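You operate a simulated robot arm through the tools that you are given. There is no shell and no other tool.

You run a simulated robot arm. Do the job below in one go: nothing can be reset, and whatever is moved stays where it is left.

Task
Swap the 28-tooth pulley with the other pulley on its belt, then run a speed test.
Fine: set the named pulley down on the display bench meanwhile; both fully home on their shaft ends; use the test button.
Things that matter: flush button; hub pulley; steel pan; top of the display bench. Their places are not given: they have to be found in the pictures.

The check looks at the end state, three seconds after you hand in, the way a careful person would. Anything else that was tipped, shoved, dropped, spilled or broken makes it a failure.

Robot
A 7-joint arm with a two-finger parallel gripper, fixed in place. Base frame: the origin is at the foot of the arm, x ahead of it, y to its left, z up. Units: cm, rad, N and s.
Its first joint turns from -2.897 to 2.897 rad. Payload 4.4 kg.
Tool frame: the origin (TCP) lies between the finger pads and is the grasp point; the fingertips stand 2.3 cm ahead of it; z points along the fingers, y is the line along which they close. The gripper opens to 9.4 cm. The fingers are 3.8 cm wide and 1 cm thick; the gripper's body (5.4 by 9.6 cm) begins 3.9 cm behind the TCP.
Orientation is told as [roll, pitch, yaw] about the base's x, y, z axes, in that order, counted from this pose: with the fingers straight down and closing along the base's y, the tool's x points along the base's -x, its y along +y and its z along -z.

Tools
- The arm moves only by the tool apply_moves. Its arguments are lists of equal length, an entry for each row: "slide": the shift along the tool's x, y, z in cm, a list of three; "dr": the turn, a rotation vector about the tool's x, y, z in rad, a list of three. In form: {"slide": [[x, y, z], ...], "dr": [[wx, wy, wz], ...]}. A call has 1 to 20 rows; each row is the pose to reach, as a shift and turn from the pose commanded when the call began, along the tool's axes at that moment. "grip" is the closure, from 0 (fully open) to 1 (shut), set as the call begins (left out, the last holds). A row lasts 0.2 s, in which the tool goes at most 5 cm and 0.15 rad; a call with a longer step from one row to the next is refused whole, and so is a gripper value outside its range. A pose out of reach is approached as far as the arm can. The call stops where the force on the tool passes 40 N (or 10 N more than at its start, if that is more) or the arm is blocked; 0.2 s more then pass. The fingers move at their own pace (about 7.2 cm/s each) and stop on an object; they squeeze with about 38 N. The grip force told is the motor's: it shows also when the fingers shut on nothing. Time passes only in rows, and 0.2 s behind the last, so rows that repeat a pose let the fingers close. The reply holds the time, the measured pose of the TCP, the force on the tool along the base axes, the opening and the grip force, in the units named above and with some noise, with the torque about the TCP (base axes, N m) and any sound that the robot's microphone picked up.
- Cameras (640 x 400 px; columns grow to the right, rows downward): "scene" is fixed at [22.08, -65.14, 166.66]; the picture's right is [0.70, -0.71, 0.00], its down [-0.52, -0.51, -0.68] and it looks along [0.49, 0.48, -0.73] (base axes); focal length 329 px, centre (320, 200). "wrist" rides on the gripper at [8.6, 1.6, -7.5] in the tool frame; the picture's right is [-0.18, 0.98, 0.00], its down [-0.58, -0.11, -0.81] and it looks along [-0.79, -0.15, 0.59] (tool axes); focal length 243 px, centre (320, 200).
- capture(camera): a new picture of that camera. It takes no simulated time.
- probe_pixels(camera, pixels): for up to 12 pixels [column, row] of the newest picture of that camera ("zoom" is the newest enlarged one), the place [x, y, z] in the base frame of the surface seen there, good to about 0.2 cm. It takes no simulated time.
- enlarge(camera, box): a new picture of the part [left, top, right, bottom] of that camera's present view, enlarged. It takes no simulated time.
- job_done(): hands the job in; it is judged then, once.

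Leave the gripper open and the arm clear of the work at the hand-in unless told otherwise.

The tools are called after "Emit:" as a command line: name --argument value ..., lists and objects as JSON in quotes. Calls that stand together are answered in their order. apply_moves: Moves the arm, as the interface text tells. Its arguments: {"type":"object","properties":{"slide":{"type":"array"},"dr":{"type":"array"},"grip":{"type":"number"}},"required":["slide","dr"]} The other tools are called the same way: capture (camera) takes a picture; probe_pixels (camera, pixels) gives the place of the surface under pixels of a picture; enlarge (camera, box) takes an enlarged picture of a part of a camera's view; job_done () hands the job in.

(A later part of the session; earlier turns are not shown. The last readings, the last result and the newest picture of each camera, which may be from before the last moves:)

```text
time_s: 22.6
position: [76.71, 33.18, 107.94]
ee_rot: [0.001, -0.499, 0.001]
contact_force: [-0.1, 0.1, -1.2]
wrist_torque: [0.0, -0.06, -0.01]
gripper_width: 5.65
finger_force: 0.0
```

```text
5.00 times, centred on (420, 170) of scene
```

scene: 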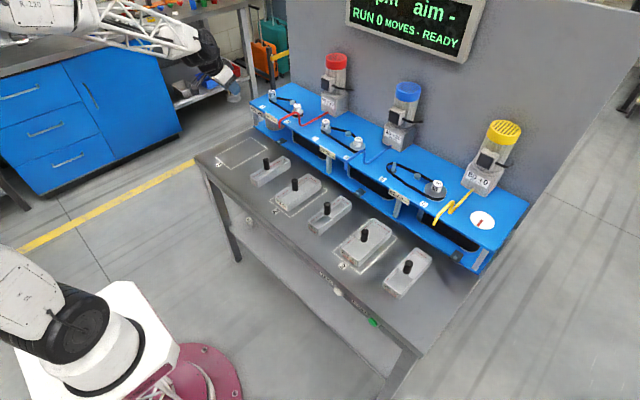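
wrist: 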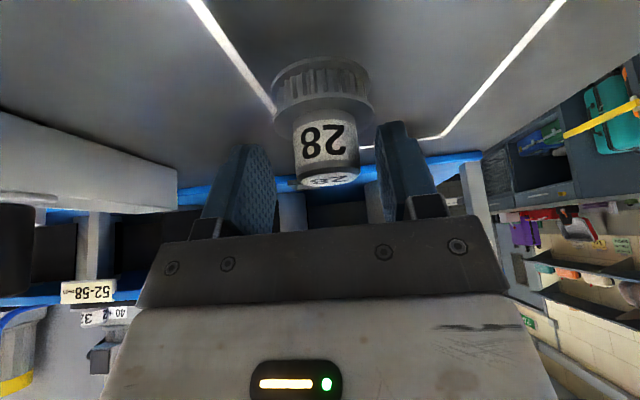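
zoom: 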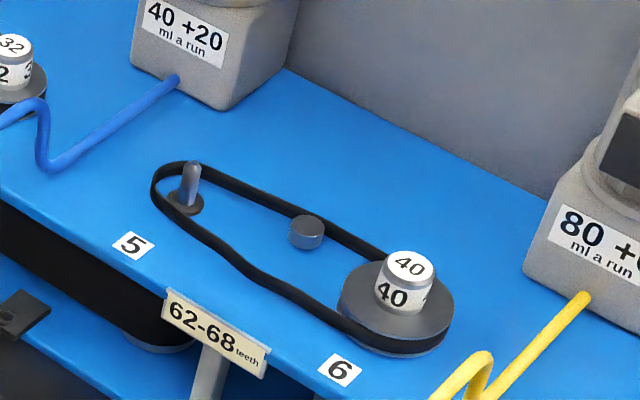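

The 28 stands in zone 1. Shaft 5 is bare with a pointed tip and the belt hangs loose around it. I'll probe the shaft and the 40's hub.

Emit:
probe_pixels --camera "zoom" --pixels '[[191, 165], [183, 183], [197, 183], [190, 190], [185, 208], [172, 205], [202, 208], [410, 265], [385, 268], [434, 268], [345, 300], [452, 300]]'

Emit:
probe_pixels --camera "scene" --pixels '[[264, 147], [260, 155], [268, 155]]'

```text
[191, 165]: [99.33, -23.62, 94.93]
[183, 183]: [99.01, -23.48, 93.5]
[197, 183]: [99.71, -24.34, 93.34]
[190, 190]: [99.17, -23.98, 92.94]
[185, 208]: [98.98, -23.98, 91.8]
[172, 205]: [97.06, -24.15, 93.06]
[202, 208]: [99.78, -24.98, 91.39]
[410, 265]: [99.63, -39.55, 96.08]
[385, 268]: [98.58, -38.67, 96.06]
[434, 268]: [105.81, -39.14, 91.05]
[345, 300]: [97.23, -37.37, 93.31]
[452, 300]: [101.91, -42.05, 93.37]
```

```text
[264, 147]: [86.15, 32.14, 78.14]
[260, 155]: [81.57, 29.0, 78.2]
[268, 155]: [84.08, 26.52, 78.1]
```

Shaft 5's tip is at about (99.4, −23.6, 95). I'll carry the empty gripper to a point above the 40 pulley on shaft 6.

Emit:
apply_moves --slide '[[-0.97, -4.26, 0.6], [-1.95, -8.53, 1.2], [-2.9, -12.8, 1.8], [-3.9, -17.06, 2.4], [-4.87, -21.3, 3.0], [-5.85, -25.6, 3.6], [-6.8, -29.85, 4.2], [-7.8, -34.1, 4.9], [-8.8, -38.4, 5.7], [-9.8, -42.65, 6.5], [-10.8, -46.9, 7.4], [-11.8, -51.2, 8.3], [-12.8, -55.4, 9.4], [-13.9, -59.7, 10.5], [-15, -64, 11.8], [-16, -68.2, 13.3], [-17.35, -72.55, 15.1]]' --dr '[[0, 0, 0], [0, 0, 0], [0, 0, 0], [0, 0, 0], [0, 0, 0], [0, 0, 0], [0, 0, 0], [0, 0, 0], [0, 0, 0], [0, 0, 0], [0, 0, 0], [0, 0, 0], [0, 0, 0], [0, 0, 0], [0, 0, 0], [0, 0, 0], [0, 0, 0]]'

Emit:
capture --camera "wrist"

```text
time_s: 26.2
position: [99.3, -39.36, 102.92]
ee_rot: [0.001, -0.5, 0.0]
contact_force: [-0.1, 0.1, 1.2]
wrist_torque: [-0.01, 0.04, -0.04]
gripper_width: 5.62
finger_force: 0.0
```

```text
taken
```

wrist: 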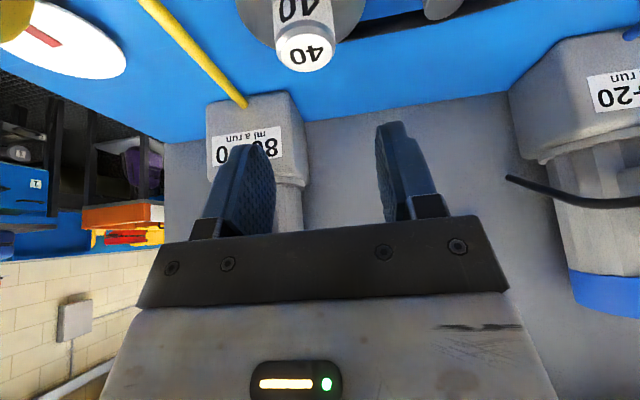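

Emit:
probe_pixels --camera "wrist" --pixels '[[306, 53], [281, 54], [331, 51], [305, 68], [307, 40]]'

Emit:
enlarge --camera "wrist" --box '[230, 0, 370, 80]'

```text
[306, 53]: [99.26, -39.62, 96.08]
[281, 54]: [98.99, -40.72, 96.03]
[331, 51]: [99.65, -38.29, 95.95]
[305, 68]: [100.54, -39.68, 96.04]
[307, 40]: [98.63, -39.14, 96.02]
```

```text
4.57 times, centred on (300, 40) of wrist
```

zoom: 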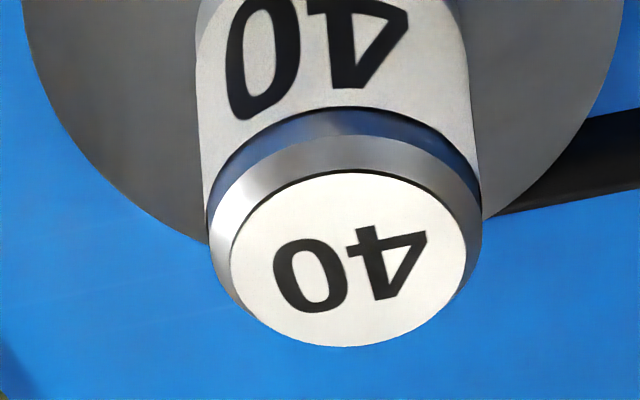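

The alignment matches what I had over the 28. I'll lower around the 40's hub.

Emit:
apply_moves --slide '[[1.2, 0.03, 2.19], [2.3, 0.03, 4.21], [2.8, 0.03, 5.13], [3.05, 0.03, 5.58], [3.15, 0.03, 5.77]]' --dr '[[0, 0, 0], [0, 0, 0], [0, 0, 0], [0, 0, 0], [0, 0, 0]]'

Emit:
capture --camera "wrist"

```text
time_s: 27.4
position: [99.22, -39.25, 96.36]
ee_rot: [0.001, -0.499, 0.0]
contact_force: [-0.5, 0.5, -0.3]
wrist_torque: [-0.02, 0.01, 0.0]
gripper_width: 5.61
finger_force: 0.0
```

```text
taken
```

wrist: 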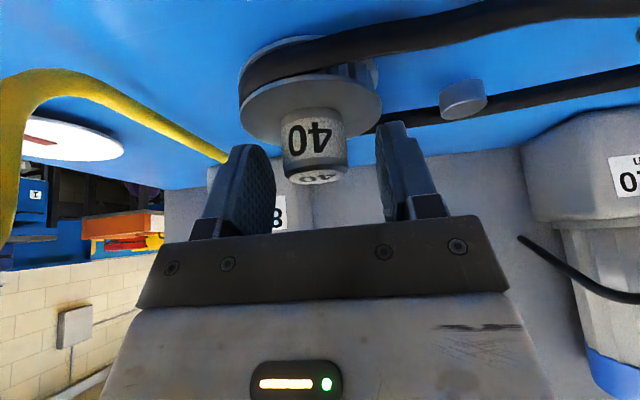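

The hub is centred between the pads, so I'll close.

Emit:
apply_moves --slide '[[0, 0, 0], [0, 0, 0], [0, 0, 0], [0, 0, 0]]' --dr '[[0, 0, 0], [0, 0, 0], [0, 0, 0], [0, 0, 0]]' --grip 1

Emit:
apply_moves --slide '[[-0.24, 0, -0.44], [-0.48, 0, -0.88], [-0.72, 0, -1.32], [-0.96, 0, -1.76]]' --dr '[[0, 0, 0], [0, 0, 0], [0, 0, 0], [0, 0, 0]]'

Emit:
capture --camera "wrist"

```text
time_s: 28.4
position: [99.39, -39.42, 96.43]
ee_rot: [0.002, -0.5, 0.001]
contact_force: [0.7, -0.5, -0.4]
wrist_torque: [0.02, -0.02, 0.01]
gripper_width: 3.07
finger_force: 38.2
```

```text
time_s: 29.4
position: [99.3, -39.44, 98.4]
ee_rot: [-0.001, -0.5, 0.001]
contact_force: [0.6, 0.2, -2.3]
wrist_torque: [0.02, 0.01, 0.02]
gripper_width: 3.06
finger_force: 38.0
```

```text
taken
```

wrist: 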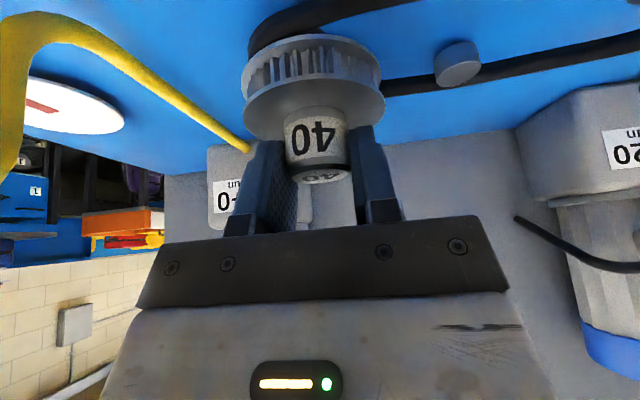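

The 40 is off shaft 6. I'll raise it clear of the tip and shift +16.0 cm in y to shaft 5.

Emit:
apply_moves --slide '[[-1.08, 0, -1.97], [-2.16, 0, -3.95], [-2.16, 4, -3.95], [-2.16, 8, -3.95], [-2.16, 12, -3.95], [-2.16, 15, -3.95], [-2.16, 16.0, -3.95], [-2.16, 16.0, -3.95]]' --dr '[[0, 0, 0], [0, 0, 0], [0, 0, 0], [0, 0, 0], [0, 0, 0], [0, 0, 0], [0, 0, 0], [0, 0, 0]]'

Emit:
capture --camera "wrist"

Emit:
enlarge --camera "scene" --box '[370, 120, 470, 200]'

```text
time_s: 31.2
position: [99.48, -23.34, 102.73]
ee_rot: [0.001, -0.498, -0.001]
contact_force: [-0.7, 0.8, -1.9]
wrist_torque: [-0.05, -0.03, -0.01]
gripper_width: 3.05
finger_force: 37.5
```

```text
taken
```

wrist: 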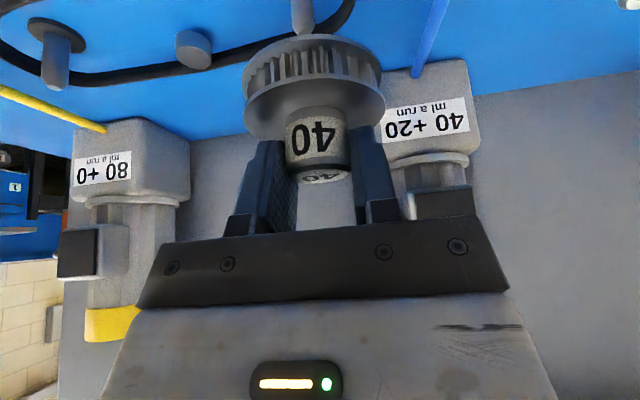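

```text
5.00 times, centred on (420, 160) of scene
```

zoom: 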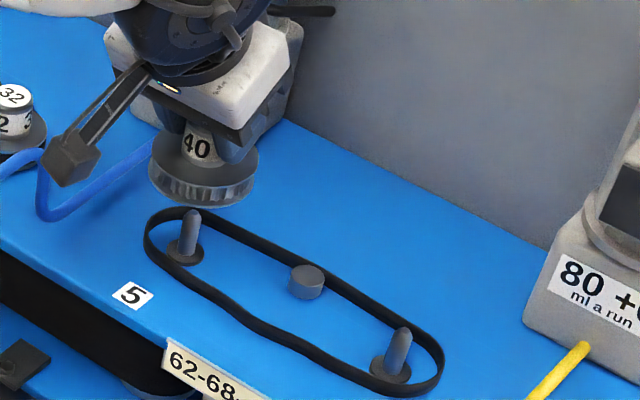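

Both shafts are bare now. I'll probe both tips for their spacing before I lower.

Emit:
probe_pixels --camera "zoom" --pixels '[[192, 214], [402, 333], [190, 230], [400, 350], [188, 245], [396, 367]]'

Emit:
enlarge --camera "wrist" --box '[0, 0, 400, 140]'

```text
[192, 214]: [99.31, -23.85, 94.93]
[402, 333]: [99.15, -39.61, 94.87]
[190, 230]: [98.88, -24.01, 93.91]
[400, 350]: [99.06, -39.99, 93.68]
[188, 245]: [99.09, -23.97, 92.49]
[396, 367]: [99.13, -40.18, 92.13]
```

```text
1.60 times, centred on (200, 70) of wrist
```

zoom: 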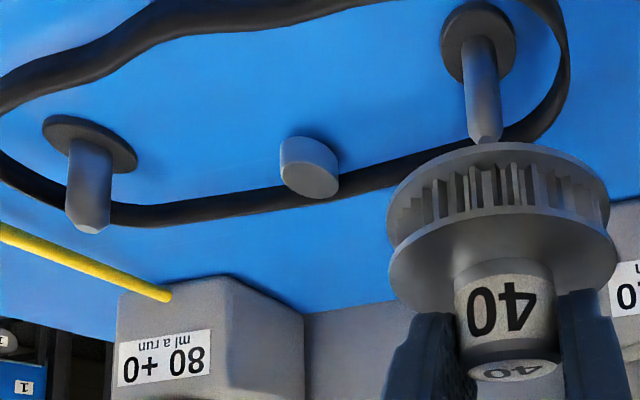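

The spacing is consistent with 16 cm. I'll lower slowly, and the force guard will stop me if the bore misses the tip.

Emit:
apply_moves --slide '[[0.58, 0, 1.05], [1.05, 0, 1.93], [1.2, 0, 2.19], [1.34, 0, 2.46], [1.49, 0, 2.72], [1.63, 0, 2.98], [1.77, 0, 3.25], [1.92, 0, 3.51]]' --dr '[[0, 0, 0], [0, 0, 0], [0, 0, 0], [0, 0, 0], [0, 0, 0], [0, 0, 0], [0, 0, 0], [0, 0, 0]]'

Emit:
capture --camera "wrist"

```text
time_s: 33.0
position: [99.3, -23.41, 98.82]
ee_rot: [0.001, -0.5, 0.0]
contact_force: [-0.2, -0.9, -2.3]
wrist_torque: [-0.01, -0.01, 0.0]
gripper_width: 3.05
finger_force: 38.2
```

```text
taken
```

wrist: 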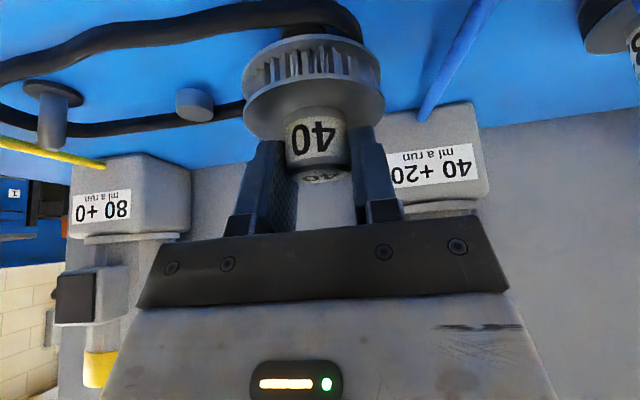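

The bottom is already below the shaft tip with no force, so it's on the shaft. I'll continue down to the home height.

Emit:
apply_moves --slide '[[0.12, 0, 0.22], [0.24, 0, 0.44], [0.36, 0, 0.66], [0.48, 0, 0.88], [0.6, 0, 1.1], [0.72, 0, 1.32], [0.84, 0, 1.54], [0.96, 0, 1.755], [1.05, 0, 1.93], [1.13, 0, 2.06]]' --dr '[[0, 0, 0], [0, 0, 0], [0, 0, 0], [0, 0, 0], [0, 0, 0], [0, 0, 0], [0, 0, 0], [0, 0, 0], [0, 0, 0], [0, 0, 0]]'

Emit:
capture --camera "wrist"

```text
time_s: 35.2
position: [99.25, -23.27, 96.45]
ee_rot: [0.001, -0.499, 0.0]
contact_force: [-0.9, -0.1, -1.7]
wrist_torque: [-0.01, -0.07, 0.01]
gripper_width: 3.02
finger_force: 38.0
```

```text
taken
```

wrist: 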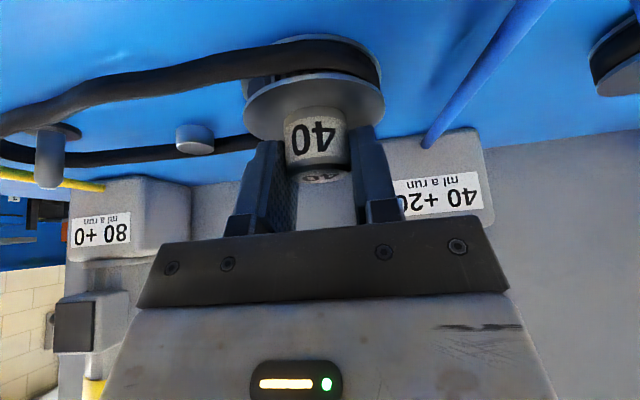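

It's almost home and the belt has moved onto the 40. I'll press gently in tiny steps until it seats.

Emit:
apply_moves --slide '[[0.034, 0, 0.061], [0.067, 0, 0.123], [0.1, 0, 0.184], [0.13, 0, 0.237]]' --dr '[[0, 0, 0], [0, 0, 0], [0, 0, 0], [0, 0, 0]]'

```text
time_s: 36.2
position: [99.44, -23.25, 96.36]
ee_rot: [0.0, -0.504, 0.001]
contact_force: [-4.2, -1.9, 12.9]
wrist_torque: [-0.08, 0.35, 0.01]
gripper_width: 3.06
finger_force: 37.9
```

The seat is felt at 13 N, which matches the original home height. One more slight press confirms it, then I'll release.

Emit:
apply_moves --slide '[[0.03, 0, 0.055], [0.048, 0, 0.088]]' --dr '[[0, 0, 0], [0, 0, 0]]'

Emit:
apply_moves --slide '[[-0.048, 0, -0.088], [-0.048, 0, -0.088]]' --dr '[[0, 0, 0], [0, 0, 0]]'

Emit:
apply_moves --slide '[[0, 0, 0], [0, 0, 0], [0, 0, 0]]' --dr '[[0, 0, 0], [0, 0, 0], [0, 0, 0]]' --grip 0.4

Emit:
apply_moves --slide '[[-0.3, 0, -0.55], [-0.96, 0, -1.76], [-2.2, 0, -4.0], [-3.8, 0, -7.0], [-5.75, 0, -10.53]]' --dr '[[0, 0, 0], [0, 0, 0], [0, 0, 0], [0, 0, 0], [0, 0, 0]]'

Emit:
capture --camera "wrist"

Emit:
enlarge --camera "scene" --box '[370, 120, 470, 200]'

```text
time_s: 36.8
position: [99.44, -23.26, 96.33]
ee_rot: [0.0, -0.504, 0.001]
contact_force: [-3.7, 2.0, 28.9]
wrist_torque: [0.1, 0.43, 0.02]
gripper_width: 3.07
finger_force: 38.3
```

```text
time_s: 37.4
position: [99.24, -23.36, 96.37]
ee_rot: [0.0, -0.504, 0.0]
contact_force: [10.1, -0.7, 29.1]
wrist_torque: [0.02, -0.53, -0.04]
gripper_width: 3.06
finger_force: 38.4
```

```text
time_s: 38.2
position: [99.19, -23.32, 96.08]
ee_rot: [-0.002, -0.5, -0.001]
contact_force: [-1.9, -0.3, 14.6]
wrist_torque: [-0.01, 0.15, -0.01]
gripper_width: 5.41
finger_force: 0.1
```

```text
time_s: 39.4
position: [99.37, -23.39, 108.13]
ee_rot: [0.002, -0.499, -0.002]
contact_force: [-0.2, -0.2, -1.0]
wrist_torque: [0.0, -0.01, -0.02]
gripper_width: 5.63
finger_force: 0.1
```

```text
taken
```

wrist: 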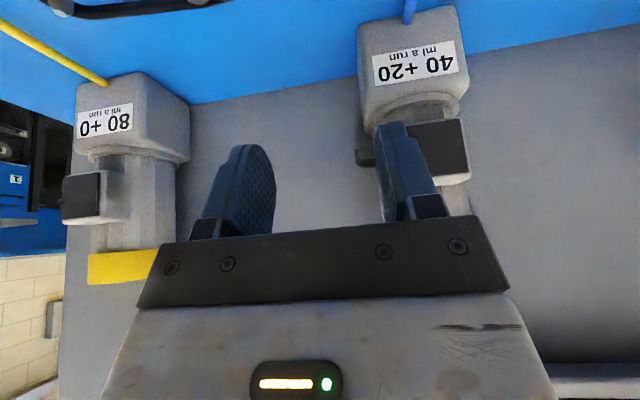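

```text
5.00 times, centred on (420, 160) of scene
```

zoom: 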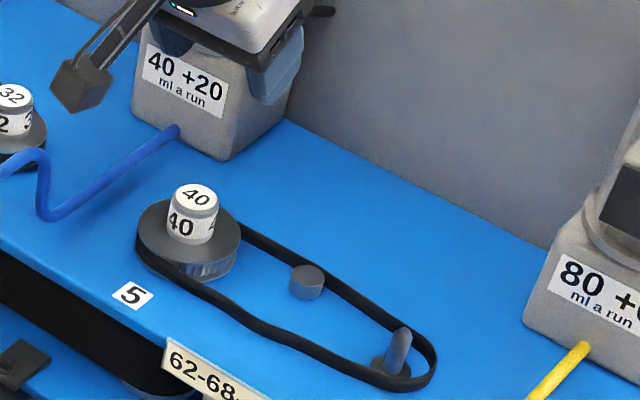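

The 40 stands on shaft 5. I'll check that its top is at the home height of about 96.1.

Emit:
probe_pixels --camera "zoom" --pixels '[[196, 196], [180, 194], [212, 202], [150, 225], [225, 245], [190, 250]]'

Emit:
capture --camera "scene"

Emit:
probe_pixels --camera "scene" --pixels '[[263, 147], [264, 146], [264, 150], [264, 157], [266, 160], [264, 152]]'

Emit:
enlarge --camera "scene" --box '[240, 130, 300, 170]'

```text
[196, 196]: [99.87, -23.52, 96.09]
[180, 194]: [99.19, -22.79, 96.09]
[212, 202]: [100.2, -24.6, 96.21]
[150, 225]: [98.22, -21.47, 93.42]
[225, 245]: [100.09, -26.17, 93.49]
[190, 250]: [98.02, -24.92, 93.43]
```

```text
taken
```

scene: 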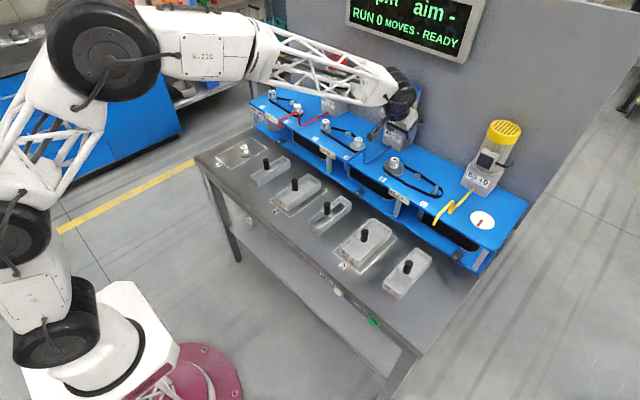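

```text
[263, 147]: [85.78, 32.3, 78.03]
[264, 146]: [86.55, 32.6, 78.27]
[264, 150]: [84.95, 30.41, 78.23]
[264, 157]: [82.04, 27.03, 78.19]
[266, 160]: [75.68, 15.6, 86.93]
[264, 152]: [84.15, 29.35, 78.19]
```

```text
10.00 times, centred on (270, 150) of scene
```

zoom: 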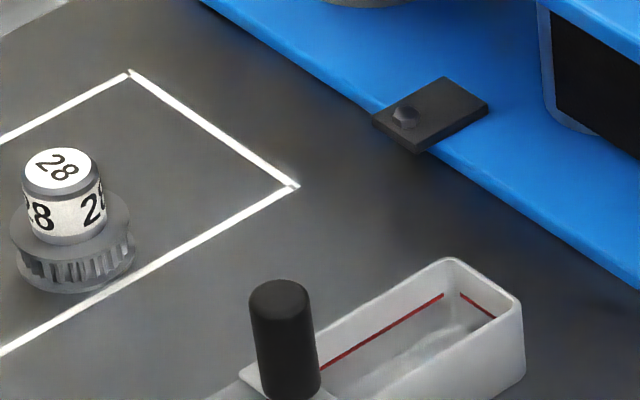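

The 40's top is at z 96.1, so it's home. I'll locate the 28 on the table.

Emit:
probe_pixels --camera "zoom" --pixels '[[60, 168], [25, 185], [97, 170], [62, 155], [60, 188], [15, 235], [130, 225], [70, 290]]'

```text
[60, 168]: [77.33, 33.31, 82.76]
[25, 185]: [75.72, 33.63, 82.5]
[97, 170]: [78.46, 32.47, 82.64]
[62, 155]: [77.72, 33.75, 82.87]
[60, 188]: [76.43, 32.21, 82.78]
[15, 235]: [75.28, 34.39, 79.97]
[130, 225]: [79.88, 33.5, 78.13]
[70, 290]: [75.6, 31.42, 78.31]
```

The 28 is centred at about (77.1, 33.1). I'll return above it.

Emit:
apply_moves --slide '[[1.41, 4.04, -0.77], [2.82, 8.08, -1.54], [4.23, 12.12, -2.31], [5.63, 16.16, -3.08], [7.04, 20.2, -3.85], [8.45, 24.2, -4.62], [9.86, 28.3, -5.39], [11.27, 32.3, -6.15], [12.68, 36.3, -6.92], [14.09, 40.4, -7.69], [15.49, 44.4, -8.46], [16.9, 48.5, -9.23], [18.31, 52.5, -10], [19.72, 56.55, -10.77]]' --dr '[[0, 0, 0], [0, 0, 0], [0, 0, 0], [0, 0, 0], [0, 0, 0], [0, 0, 0], [0, 0, 0], [0, 0, 0], [0, 0, 0], [0, 0, 0], [0, 0, 0], [0, 0, 0], [0, 0, 0], [0, 0, 0]]'

Emit:
apply_moves --slide '[[2.0, 0, 3.66], [4.0, 0, 7.31], [6.0, 0, 10.97], [7.8, 0, 14.3], [8.87, 0, 16.24]]' --dr '[[0, 0, 0], [0, 0, 0], [0, 0, 0], [0, 0, 0], [0, 0, 0]]'

Emit:
capture --camera "wrist"

```text
time_s: 42.4
position: [76.89, 33.24, 108.17]
ee_rot: [0.0, -0.5, 0.0]
contact_force: [-0.6, 0.7, 0.7]
wrist_torque: [-0.01, -0.04, 0.0]
gripper_width: 5.67
finger_force: 0.0
```

```text
time_s: 43.6
position: [76.91, 33.21, 89.84]
ee_rot: [0.0, -0.503, 0.001]
contact_force: [-0.4, -0.2, -0.2]
wrist_torque: [-0.01, -0.02, 0.04]
gripper_width: 5.64
finger_force: 0.0
```

```text
taken
```

wrist: 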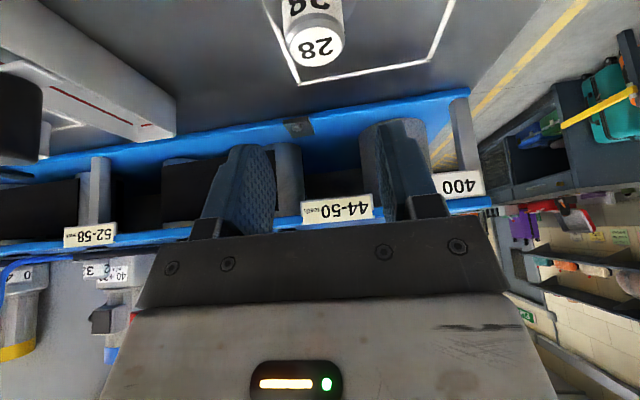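

Emit:
enlarge --camera "wrist" --box '[230, 0, 390, 100]'

Emit:
probe_pixels --camera "wrist" --pixels '[[289, 46], [342, 44], [315, 47], [314, 34], [315, 62]]'

```text
4.00 times, centred on (310, 50) of wrist
```

zoom: 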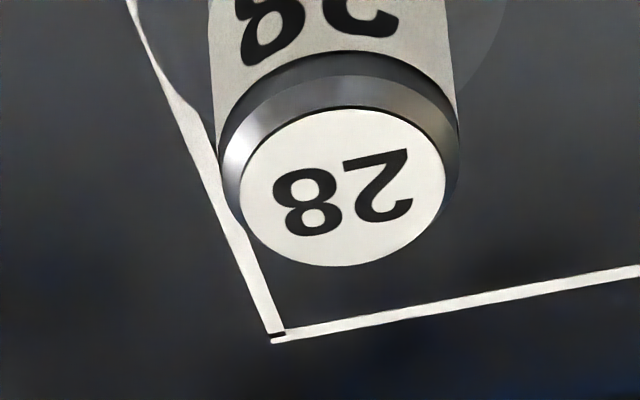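

```text
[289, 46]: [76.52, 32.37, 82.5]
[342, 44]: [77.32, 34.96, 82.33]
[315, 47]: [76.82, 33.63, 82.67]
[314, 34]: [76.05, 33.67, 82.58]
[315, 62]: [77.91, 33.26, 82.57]
```

The pulley shifted about (−0.2, +0.5) cm on release, and its centre is now y≈33.6. I'll correct sideways first and then lower around it.

Emit:
apply_moves --slide '[[0.21, 0.52, -0.115], [1.41, 0.52, 2.08], [2.61, 0.52, 4.27], [3.1, 0.52, 5.17], [3.42, 0.52, 5.765]]' --dr '[[0, 0, 0], [0, 0, 0], [0, 0, 0], [0, 0, 0], [0, 0, 0]]'

Emit:
capture --camera "wrist"

```text
time_s: 44.8
position: [76.69, 33.76, 83.02]
ee_rot: [0.0, -0.501, 0.0]
contact_force: [0.2, 0.4, 0.4]
wrist_torque: [-0.02, 0.0, 0.02]
gripper_width: 5.64
finger_force: 0.1
```

```text
taken
```

wrist: 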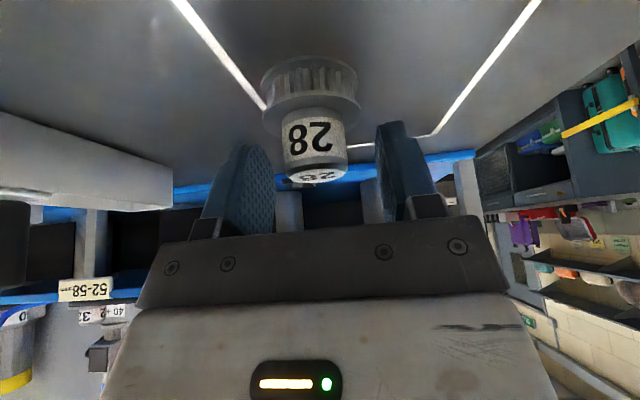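

The picture now matches the first grasp, so I'll close and lift.

Emit:
apply_moves --slide '[[0, 0, 0], [0, 0, 0], [0, 0, 0], [0, 0, 0]]' --dr '[[0, 0, 0], [0, 0, 0], [0, 0, 0], [0, 0, 0]]' --grip 1

Emit:
apply_moves --slide '[[-0.5, 0, -0.92], [-1.5, 0, -2.75], [-3.4, 0, -6.2], [-5.6, 0, -10.2], [-7.8, 0, -14.2], [-10, 0, -18.2], [-12.04, 0, -22.03]]' --dr '[[0, 0, 0], [0, 0, 0], [0, 0, 0], [0, 0, 0], [0, 0, 0], [0, 0, 0], [0, 0, 0]]'

Emit:
capture --camera "wrist"

```text
time_s: 45.8
position: [76.72, 33.71, 83.06]
ee_rot: [-0.001, -0.502, 0.001]
contact_force: [-0.2, 0.0, 0.7]
wrist_torque: [0.03, -0.06, 0.02]
gripper_width: 3.03
finger_force: 38.0
```

```text
time_s: 47.4
position: [76.7, 33.72, 107.91]
ee_rot: [-0.002, -0.497, -0.001]
contact_force: [0.2, 0.5, -1.3]
wrist_torque: [0.01, -0.01, -0.01]
gripper_width: 3.03
finger_force: 38.0
```

```text
taken
```

wrist: 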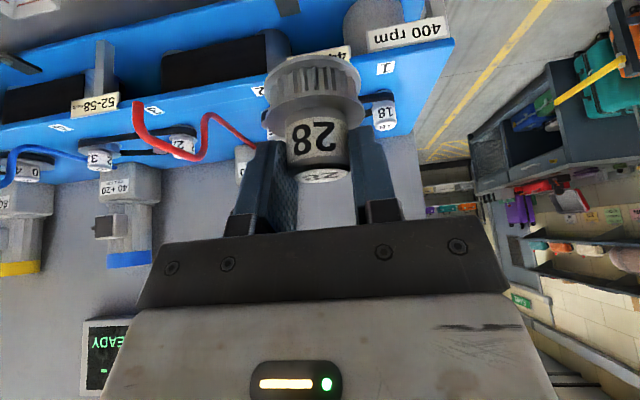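

The 28 is held as before. I'll carry it above shaft 6 at (99.41, −39.5), staying high and then lowering to z≈103.

Emit:
apply_moves --slide '[[-1.18, -4.3, 0.64], [-2.35, -8.6, 1.28], [-3.53, -12.9, 1.93], [-4.7, -17.2, 2.57], [-5.88, -21.5, 3.21], [-7.05, -25.8, 3.85], [-8.23, -30.1, 4.5], [-9.4, -34.4, 5.14], [-10.58, -38.7, 5.78], [-11.75, -43, 6.42], [-12.93, -47.3, 7.07], [-14.1, -51.6, 7.71], [-15.28, -55.9, 8.35], [-16.45, -60.2, 9], [-17.63, -64.5, 9.64], [-18.8, -68.8, 10.28], [-19.98, -73.07, 10.92], [-18.8, -73.07, 13.1], [-17.58, -73.07, 15.32]]' --dr '[[0, 0, 0], [0, 0, 0], [0, 0, 0], [0, 0, 0], [0, 0, 0], [0, 0, 0], [0, 0, 0], [0, 0, 0], [0, 0, 0], [0, 0, 0], [0, 0, 0], [0, 0, 0], [0, 0, 0], [0, 0, 0], [0, 0, 0], [0, 0, 0], [0, 0, 0], [0, 0, 0], [0, 0, 0]]'

Emit:
capture --camera "wrist"

Emit:
enlarge --camera "scene" --box '[370, 120, 490, 220]'

```text
time_s: 51.4
position: [99.4, -39.46, 103.12]
ee_rot: [0.0, -0.502, -0.001]
contact_force: [0.1, 0.3, 0.1]
wrist_torque: [0.03, 0.03, -0.04]
gripper_width: 3.02
finger_force: 37.6
```

```text
taken
```

wrist: 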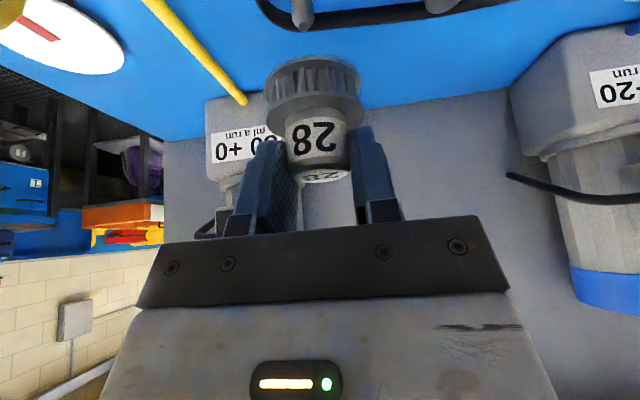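

```text
4.00 times, centred on (430, 170) of scene
```

zoom: 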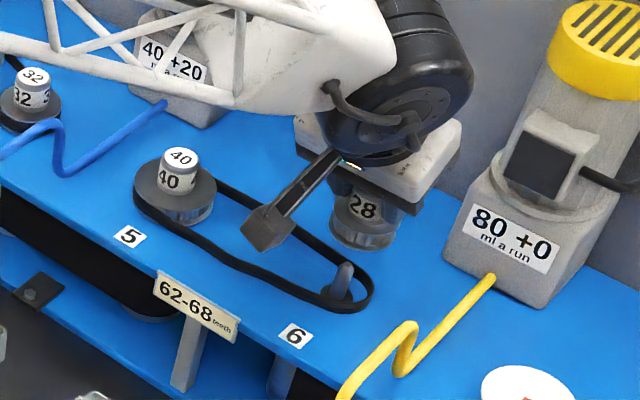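

The shaft tip shows at (302, 28), as it did in the earlier successful insertion. I'll lower slowly.

Emit:
apply_moves --slide '[[0.67, 0, 1.23], [1.15, 0, 2.1], [1.29, 0, 2.36], [1.43, 0, 2.62], [1.58, 0, 2.89], [1.72, 0, 3.15], [1.87, 0, 3.42], [2.01, 0, 3.68]]' --dr '[[0, 0, 0], [0, 0, 0], [0, 0, 0], [0, 0, 0], [0, 0, 0], [0, 0, 0], [0, 0, 0], [0, 0, 0]]'

Emit:
capture --camera "wrist"

```text
time_s: 53.2
position: [99.45, -39.43, 98.65]
ee_rot: [0.0, -0.497, -0.001]
contact_force: [-1.5, -2.5, -0.7]
wrist_torque: [-0.09, 0.11, -0.01]
gripper_width: 3.03
finger_force: 37.5
```

```text
taken
```

wrist: 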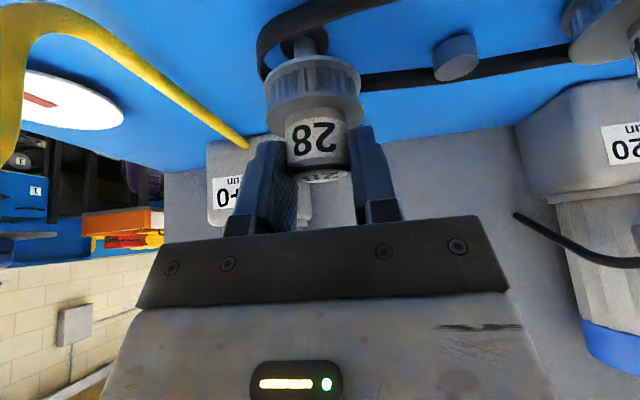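

It's on the shaft with only a small side force. I'll continue toward home.

Emit:
apply_moves --slide '[[0.12, -0.03, 0.22], [0.24, -0.06, 0.44], [0.36, -0.06, 0.66], [0.48, -0.06, 0.88], [0.6, -0.06, 1.1], [0.72, -0.06, 1.32], [0.84, -0.06, 1.54], [0.96, -0.06, 1.755], [1.05, -0.06, 1.93], [1.13, -0.06, 2.06]]' --dr '[[0, 0, 0], [0, 0, 0], [0, 0, 0], [0, 0, 0], [0, 0, 0], [0, 0, 0], [0, 0, 0], [0, 0, 0], [0, 0, 0], [0, 0, 0]]'

Emit:
capture --camera "wrist"

```text
time_s: 55.4
position: [99.48, -39.44, 96.5]
ee_rot: [0.0, -0.499, 0.001]
contact_force: [-24.5, 0.4, 7.1]
wrist_torque: [0.04, 0.84, -0.03]
gripper_width: 3.05
finger_force: 38.2
```

```text
taken
```

wrist: 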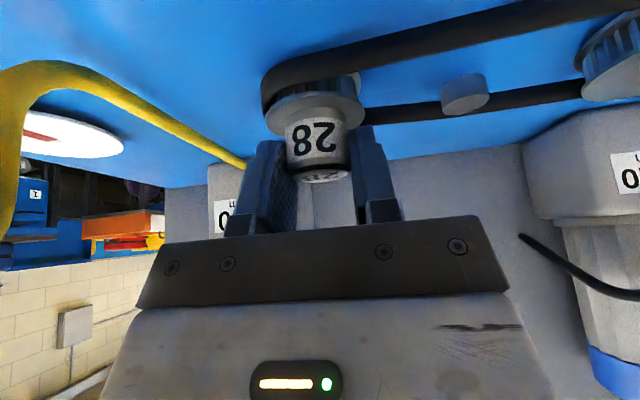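

The −24 N side force in x means the shaft wants the pulley nearer the base. I'll shift −x by about 0.12 cm to relieve it.

Emit:
apply_moves --slide '[[0.05, 0, -0.029], [0.105, 0, -0.058], [0.105, 0, -0.058]]' --dr '[[0, 0, 0], [0, 0, 0], [0, 0, 0]]'

```text
time_s: 56.2
position: [99.33, -39.55, 96.47]
ee_rot: [0.001, -0.499, -0.002]
contact_force: [-0.1, 0.5, -1.4]
wrist_torque: [0.01, -0.05, 0.0]
gripper_width: 3.05
finger_force: 37.4
```

The force is gone. I'll take fine steps down to seat it.

Emit:
apply_moves --slide '[[0.034, 0, 0.061], [0.067, 0, 0.123], [0.1, 0, 0.184], [0.13, 0, 0.237]]' --dr '[[0, 0, 0], [0, 0, 0], [0, 0, 0], [0, 0, 0]]'

```text
time_s: 57.2
position: [99.33, -39.34, 96.43]
ee_rot: [0.0, -0.5, 0.0]
contact_force: [-2.6, 0.7, 9.7]
wrist_torque: [0.03, -0.03, -0.01]
gripper_width: 3.04
finger_force: 37.9
```

Emit:
apply_moves --slide '[[0.03, 0, 0.055], [0.06, 0, 0.11]]' --dr '[[0, 0, 0], [0, 0, 0]]'

Emit:
capture --camera "wrist"

Emit:
enlarge --camera "scene" --box '[370, 120, 490, 220]'

```text
time_s: 57.8
position: [99.38, -39.42, 96.32]
ee_rot: [-0.001, -0.503, -0.001]
contact_force: [-2.0, 3.4, 25.9]
wrist_torque: [0.16, -0.17, 0.05]
gripper_width: 3.04
finger_force: 38.3
```

```text
taken
```

wrist: 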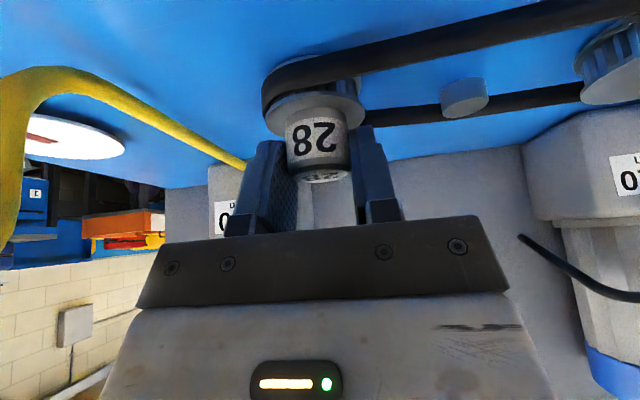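

```text
4.00 times, centred on (430, 170) of scene
```

zoom: 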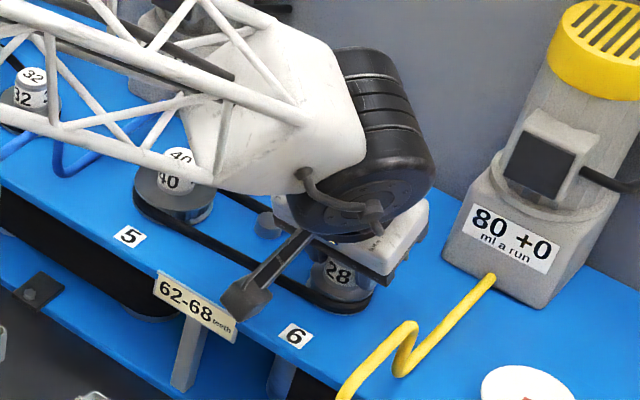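

It's seated at 26 N. I'll ease up to relieve the load, open, and rise.

Emit:
apply_moves --slide '[[-0.09, 0, -0.165], [-0.09, 0, -0.165]]' --dr '[[0, 0, 0], [0, 0, 0]]'

Emit:
apply_moves --slide '[[0, 0, 0], [0, 0, 0], [0, 0, 0]]' --dr '[[0, 0, 0], [0, 0, 0], [0, 0, 0]]' --grip 0.4

Emit:
apply_moves --slide '[[-0.3, 0, -0.55], [-0.96, 0, -1.76], [-2.2, 0, -4.0], [-3.8, 0, -7.0], [-5.75, 0, -10.53]]' --dr '[[0, 0, 0], [0, 0, 0], [0, 0, 0], [0, 0, 0], [0, 0, 0]]'

Emit:
apply_moves --slide '[[4, 0, -2.2], [8, 0, -4.4], [12, 0, -6.6], [16, 0, -8.7], [20, 0, -10.9], [24, 0, -13.1], [26.3, 0, -14.4]]' --dr '[[0, 0, 0], [0, 0, 0], [0, 0, 0], [0, 0, 0], [0, 0, 0], [0, 0, 0], [0, 0, 0]]'

Emit:
capture --camera "wrist"

Emit:
capture --camera "scene"

Emit:
enlarge --camera "scene" --box '[370, 120, 490, 220]'

```text
time_s: 58.4
position: [99.36, -39.44, 96.35]
ee_rot: [0.0, -0.501, -0.001]
contact_force: [7.7, -0.1, 21.0]
wrist_torque: [-0.03, -0.65, 0.01]
gripper_width: 3.01
finger_force: 38.3
```

```text
time_s: 59.2
position: [99.27, -39.45, 96.41]
ee_rot: [0.0, -0.499, 0.0]
contact_force: [-0.2, -0.2, -1.4]
wrist_torque: [-0.01, 0.02, 0.0]
gripper_width: 5.64
finger_force: 0.0
```

```text
time_s: 60.4
position: [99.27, -39.35, 108.27]
ee_rot: [0.001, -0.498, -0.001]
contact_force: [0.6, 0.1, -0.9]
wrist_torque: [-0.02, -0.02, 0.04]
gripper_width: 5.67
finger_force: 0.1
```

```text
time_s: 62.0
position: [69.22, -39.5, 108.18]
ee_rot: [0.0, -0.5, 0.0]
contact_force: [0.6, -0.4, -0.5]
wrist_torque: [0.0, 0.05, 0.01]
gripper_width: 5.65
finger_force: 0.1
```

```text
taken
```

wrist: 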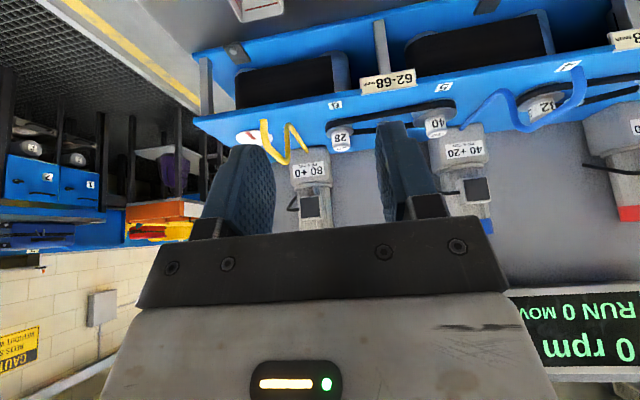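

```text
taken
```

scene: 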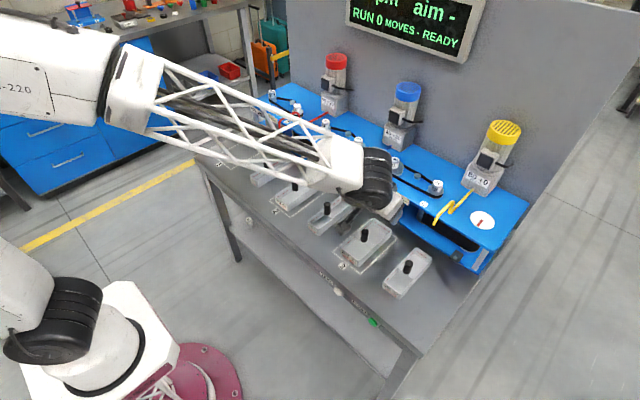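

```text
4.00 times, centred on (430, 170) of scene
```

zoom: 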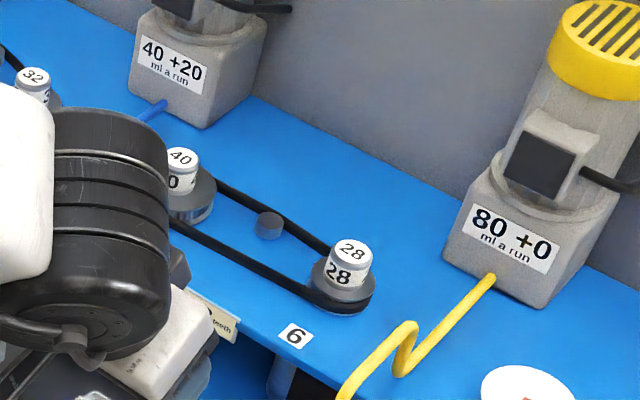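

Both pulleys are on and the belt is taut. I'll verify their heights.

Emit:
probe_pixels --camera "zoom" --pixels '[[350, 250], [180, 155], [345, 290], [325, 275], [372, 285]]'

Emit:
enlarge --camera "wrist" --box '[300, 60, 500, 180]'

Emit:
enlarge --camera "scene" --box '[300, 180, 460, 300]'

```text
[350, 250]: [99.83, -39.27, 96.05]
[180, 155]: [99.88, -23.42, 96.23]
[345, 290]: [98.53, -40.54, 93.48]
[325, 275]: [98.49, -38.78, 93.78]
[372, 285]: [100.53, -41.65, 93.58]
```

```text
3.20 times, centred on (400, 120) of wrist
```

zoom: 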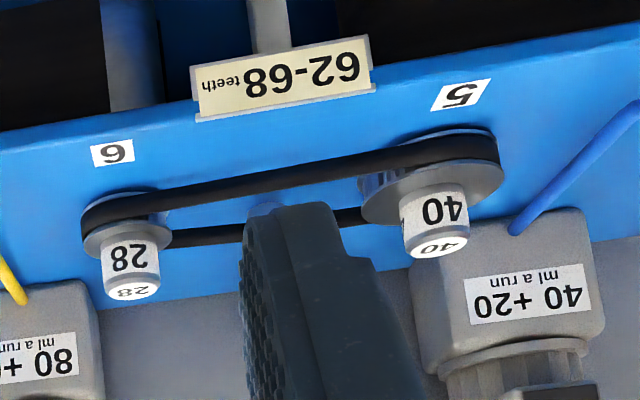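

```text
3.33 times, centred on (380, 240) of scene
```

zoom: 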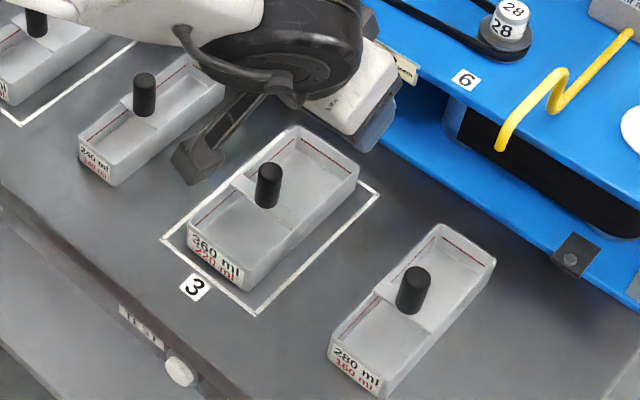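

Both tops are at about 96.1, fully home. Before testing I'll check the pans under the hoses for liquid.

Emit:
enlarge --camera "scene" --box '[375, 235, 445, 305]'

Emit:
probe_pixels --camera "scene" --pixels '[[401, 275], [416, 261], [397, 278], [420, 258], [338, 210], [325, 222]]'

```text
5.71 times, centred on (410, 270) of scene
```

zoom: 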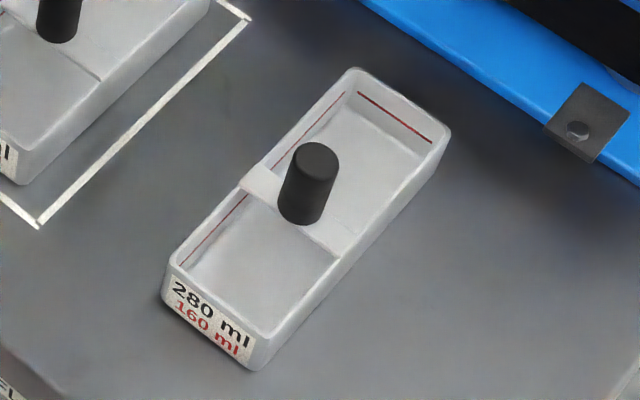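

```text
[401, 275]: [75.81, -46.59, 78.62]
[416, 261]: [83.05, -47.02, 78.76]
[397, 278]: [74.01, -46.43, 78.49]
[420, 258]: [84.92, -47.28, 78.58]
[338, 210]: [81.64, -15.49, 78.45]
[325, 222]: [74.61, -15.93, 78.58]
```

The pan floors read z≈78.5, so the pans are empty and correctly placed under the hoses. Next is the TEST button; I'll look at it closely.

Emit:
enlarge --camera "scene" --box '[300, 260, 400, 340]'

```text
5.00 times, centred on (350, 300) of scene
```

zoom: 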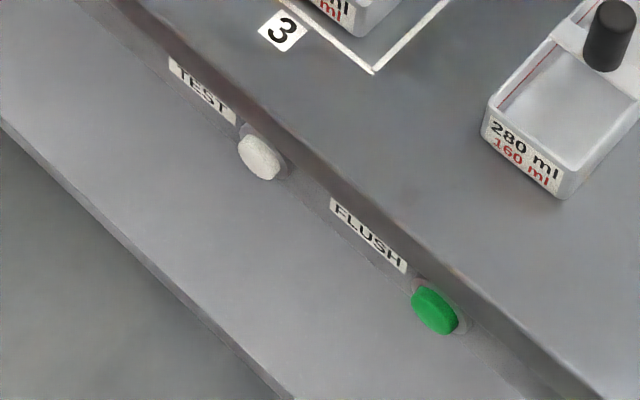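

Emit:
probe_pixels --camera "zoom" --pixels '[[260, 158], [245, 140], [272, 175], [245, 160], [280, 155], [285, 180], [435, 312], [418, 295], [450, 328], [205, 95], [370, 235], [300, 120]]'

```text
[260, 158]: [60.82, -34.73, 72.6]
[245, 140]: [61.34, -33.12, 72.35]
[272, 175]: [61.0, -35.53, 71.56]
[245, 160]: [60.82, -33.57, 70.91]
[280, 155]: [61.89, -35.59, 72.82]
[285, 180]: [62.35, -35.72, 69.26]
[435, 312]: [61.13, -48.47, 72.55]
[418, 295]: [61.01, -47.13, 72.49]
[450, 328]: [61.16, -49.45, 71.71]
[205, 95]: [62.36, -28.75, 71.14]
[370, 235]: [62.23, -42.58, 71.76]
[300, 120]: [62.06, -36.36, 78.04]
```

The TEST button's face is at about (60.9, −34.5, 72) on the front panel. FLUSH is 14 cm further along, at y≈−48.5. I'll back off in front of the table and turn the tool horizontal with the fingers closed.

Emit:
apply_moves --slide '[[2.5, 0.63, 0.09], [5, 1.26, 0.18], [7.5, 1.9, 0.26], [10, 2.5, 0.35], [12.5, 3.15, 0.44], [15, 3.8, 0.53], [17.5, 4.4, 0.6], [19.98, 5.05, 0.7]]' --dr '[[0, -0.134, 0], [0, -0.268, 0], [0, -0.402, 0], [0, -0.535, 0], [0, -0.669, 0], [0, -0.803, 0], [0, -0.937, 0], [0, -1.0708, 0]]' --grip 1

Emit:
capture --camera "scene"

Emit:
capture --camera "wrist"

```text
time_s: 63.3
position: [60.71, -31.25, 83.53]
ee_rot: [0.348, -1.0, -0.228]
contact_force: [-0.5, 0.3, 0.2]
wrist_torque: [-0.03, 0.0, -0.02]
gripper_width: 0.0
finger_force: 37.8
stopped in row 6: the arm was blocked; the commanded pose is now the measured one
```

```text
taken
```

scene: 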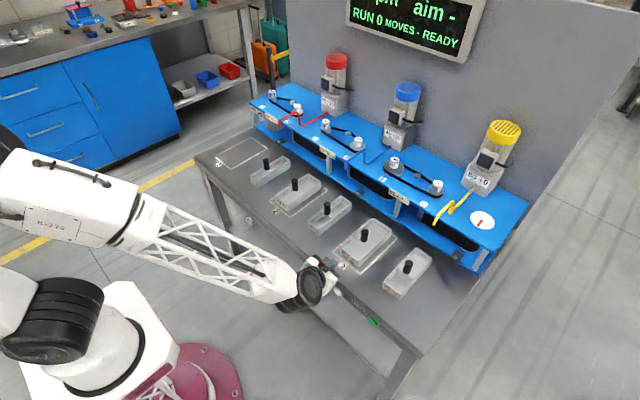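

```text
taken
```

wrist: 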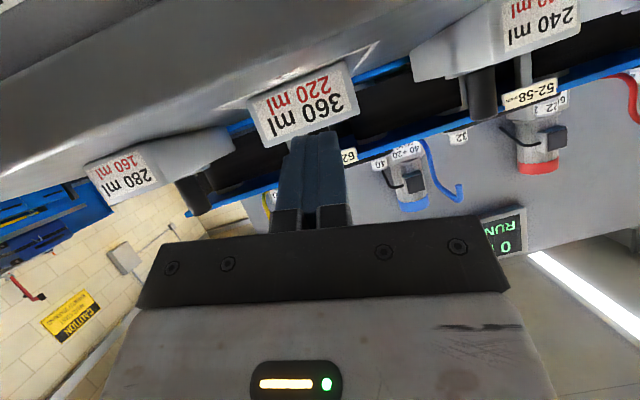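

The arm was blocked part-way by a joint limit. No contact force shows and the pan is untouched, but the tool ended up at (60.7, −31.3, 83.5), rolled. I'll back up and away while returning to a clean tilt of −0.8 rad.

Emit:
apply_moves --slide '[[-1.8, 0.55, -2.06], [-3.6, 1.1, -4.12], [-5.4, 1.64, -6.18], [-7.2, 2.19, -8.24], [-9.0, 2.73, -10.3], [-10.83, 3.28, -12.36]]' --dr '[[0.028, 0.037, -0.0175], [0.056, 0.0735, -0.035], [0.0835, 0.11, -0.0526], [0.111, 0.147, -0.07], [0.139, 0.184, -0.0877], [0.167, 0.2206, -0.1052]]'

Emit:
capture --camera "scene"

Emit:
capture --camera "wrist"

```text
time_s: 64.7
position: [55.49, -31.13, 99.46]
ee_rot: [0.0, -0.8, 0.0]
contact_force: [0.3, 0.1, -0.8]
wrist_torque: [0.0, -0.02, -0.01]
gripper_width: 0.0
finger_force: 37.8
```

```text
taken
```

scene: 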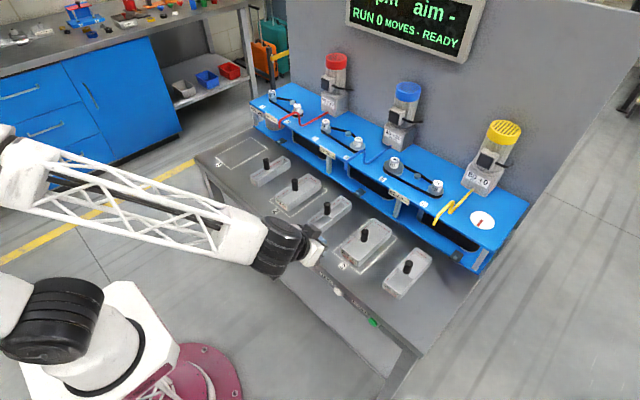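

```text
taken
```

wrist: 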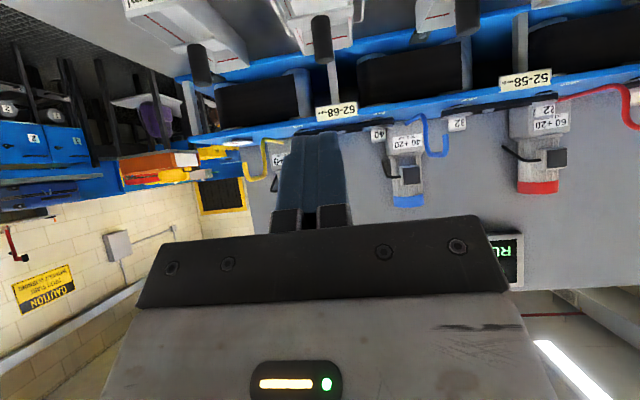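

The pose is clean, the pans are undisturbed, and the display still says RUN 0. I can press with a moderately tilted tool moved along +x. I'll go in stages to a point in front of the button, with tilt −0.6.

Emit:
apply_moves --slide '[[3.02, -0.84, 1.02], [6.04, -1.68, 2.04], [9.06, -2.53, 3.05], [12.08, -3.37, 4.07]]' --dr '[[0, 0.05, 0], [0, 0.1, 0], [0, 0.15, 0], [0, 0.2, 0]]'

```text
time_s: 65.9
position: [52.47, -30.82, 89.27]
ee_rot: [-0.017, -0.615, 0.088]
contact_force: [0.3, 0.5, 0.0]
wrist_torque: [-0.01, 0.0, 0.02]
gripper_width: 0.0
finger_force: 38.0
stopped in row 4: the arm was blocked; the commanded pose is now the measured one
```

The arm was blocked again without tool force. I'll see where the arm is and how it looks.

Emit:
capture --camera "scene"

Emit:
capture --camera "wrist"

Emit:
probe_pixels --camera "scene" --pixels '[[300, 268], [310, 275], [320, 285], [360, 310], [354, 303], [350, 299], [325, 278], [325, 280], [325, 283], [325, 286], [400, 338], [398, 341]]'

```text
taken
```

scene: 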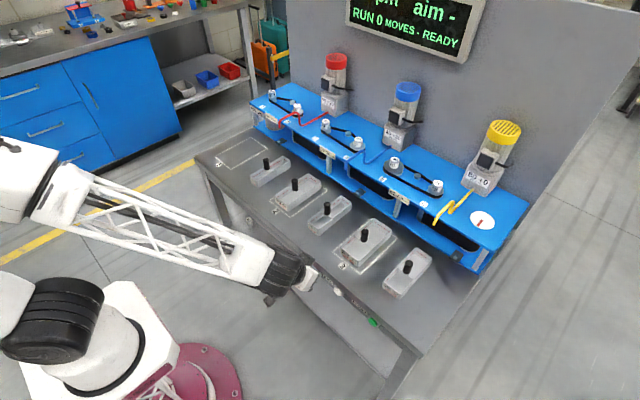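

```text
taken
```

wrist: 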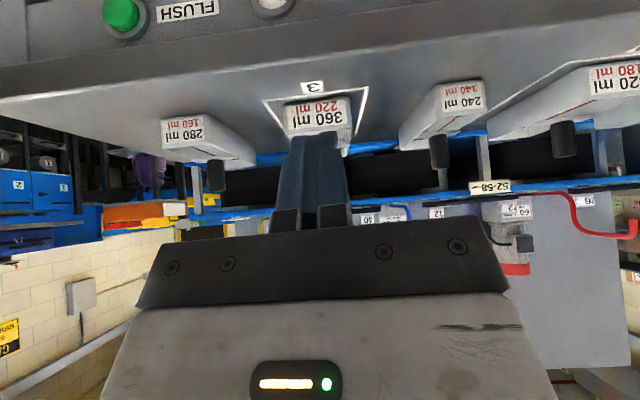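

```text
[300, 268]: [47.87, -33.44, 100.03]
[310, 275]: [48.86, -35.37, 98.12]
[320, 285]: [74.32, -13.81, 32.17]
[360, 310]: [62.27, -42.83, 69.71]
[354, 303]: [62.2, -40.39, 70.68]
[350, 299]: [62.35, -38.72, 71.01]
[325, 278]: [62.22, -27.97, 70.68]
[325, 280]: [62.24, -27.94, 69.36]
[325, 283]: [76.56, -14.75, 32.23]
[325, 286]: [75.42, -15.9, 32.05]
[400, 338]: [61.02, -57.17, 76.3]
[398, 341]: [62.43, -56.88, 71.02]
```

The lip front is at x≈61 and the recessed panel at x≈62.3. The button face stands about level with the lip. I'll use a smaller tilt of −0.35, which still leaves the fingers ahead of the gripper body. I'll reorient first, a bit back and higher.

Emit:
apply_moves --slide '[[0.17, -0.88, -0.95], [0.35, -1.76, -1.89], [0.52, -2.63, -2.84], [0.7, -3.51, -3.78]]' --dr '[[0.006, 0.066, 0.019], [0.012, 0.132, 0.038], [0.018, 0.199, 0.057], [0.024, 0.265, 0.076]]'

```text
time_s: 66.9
position: [50.86, -33.45, 93.58]
ee_rot: [-0.019, -0.37, 0.025]
contact_force: [0.2, -0.1, -0.3]
wrist_torque: [0.0, 0.0, 0.01]
gripper_width: 0.02
finger_force: 38.7
```

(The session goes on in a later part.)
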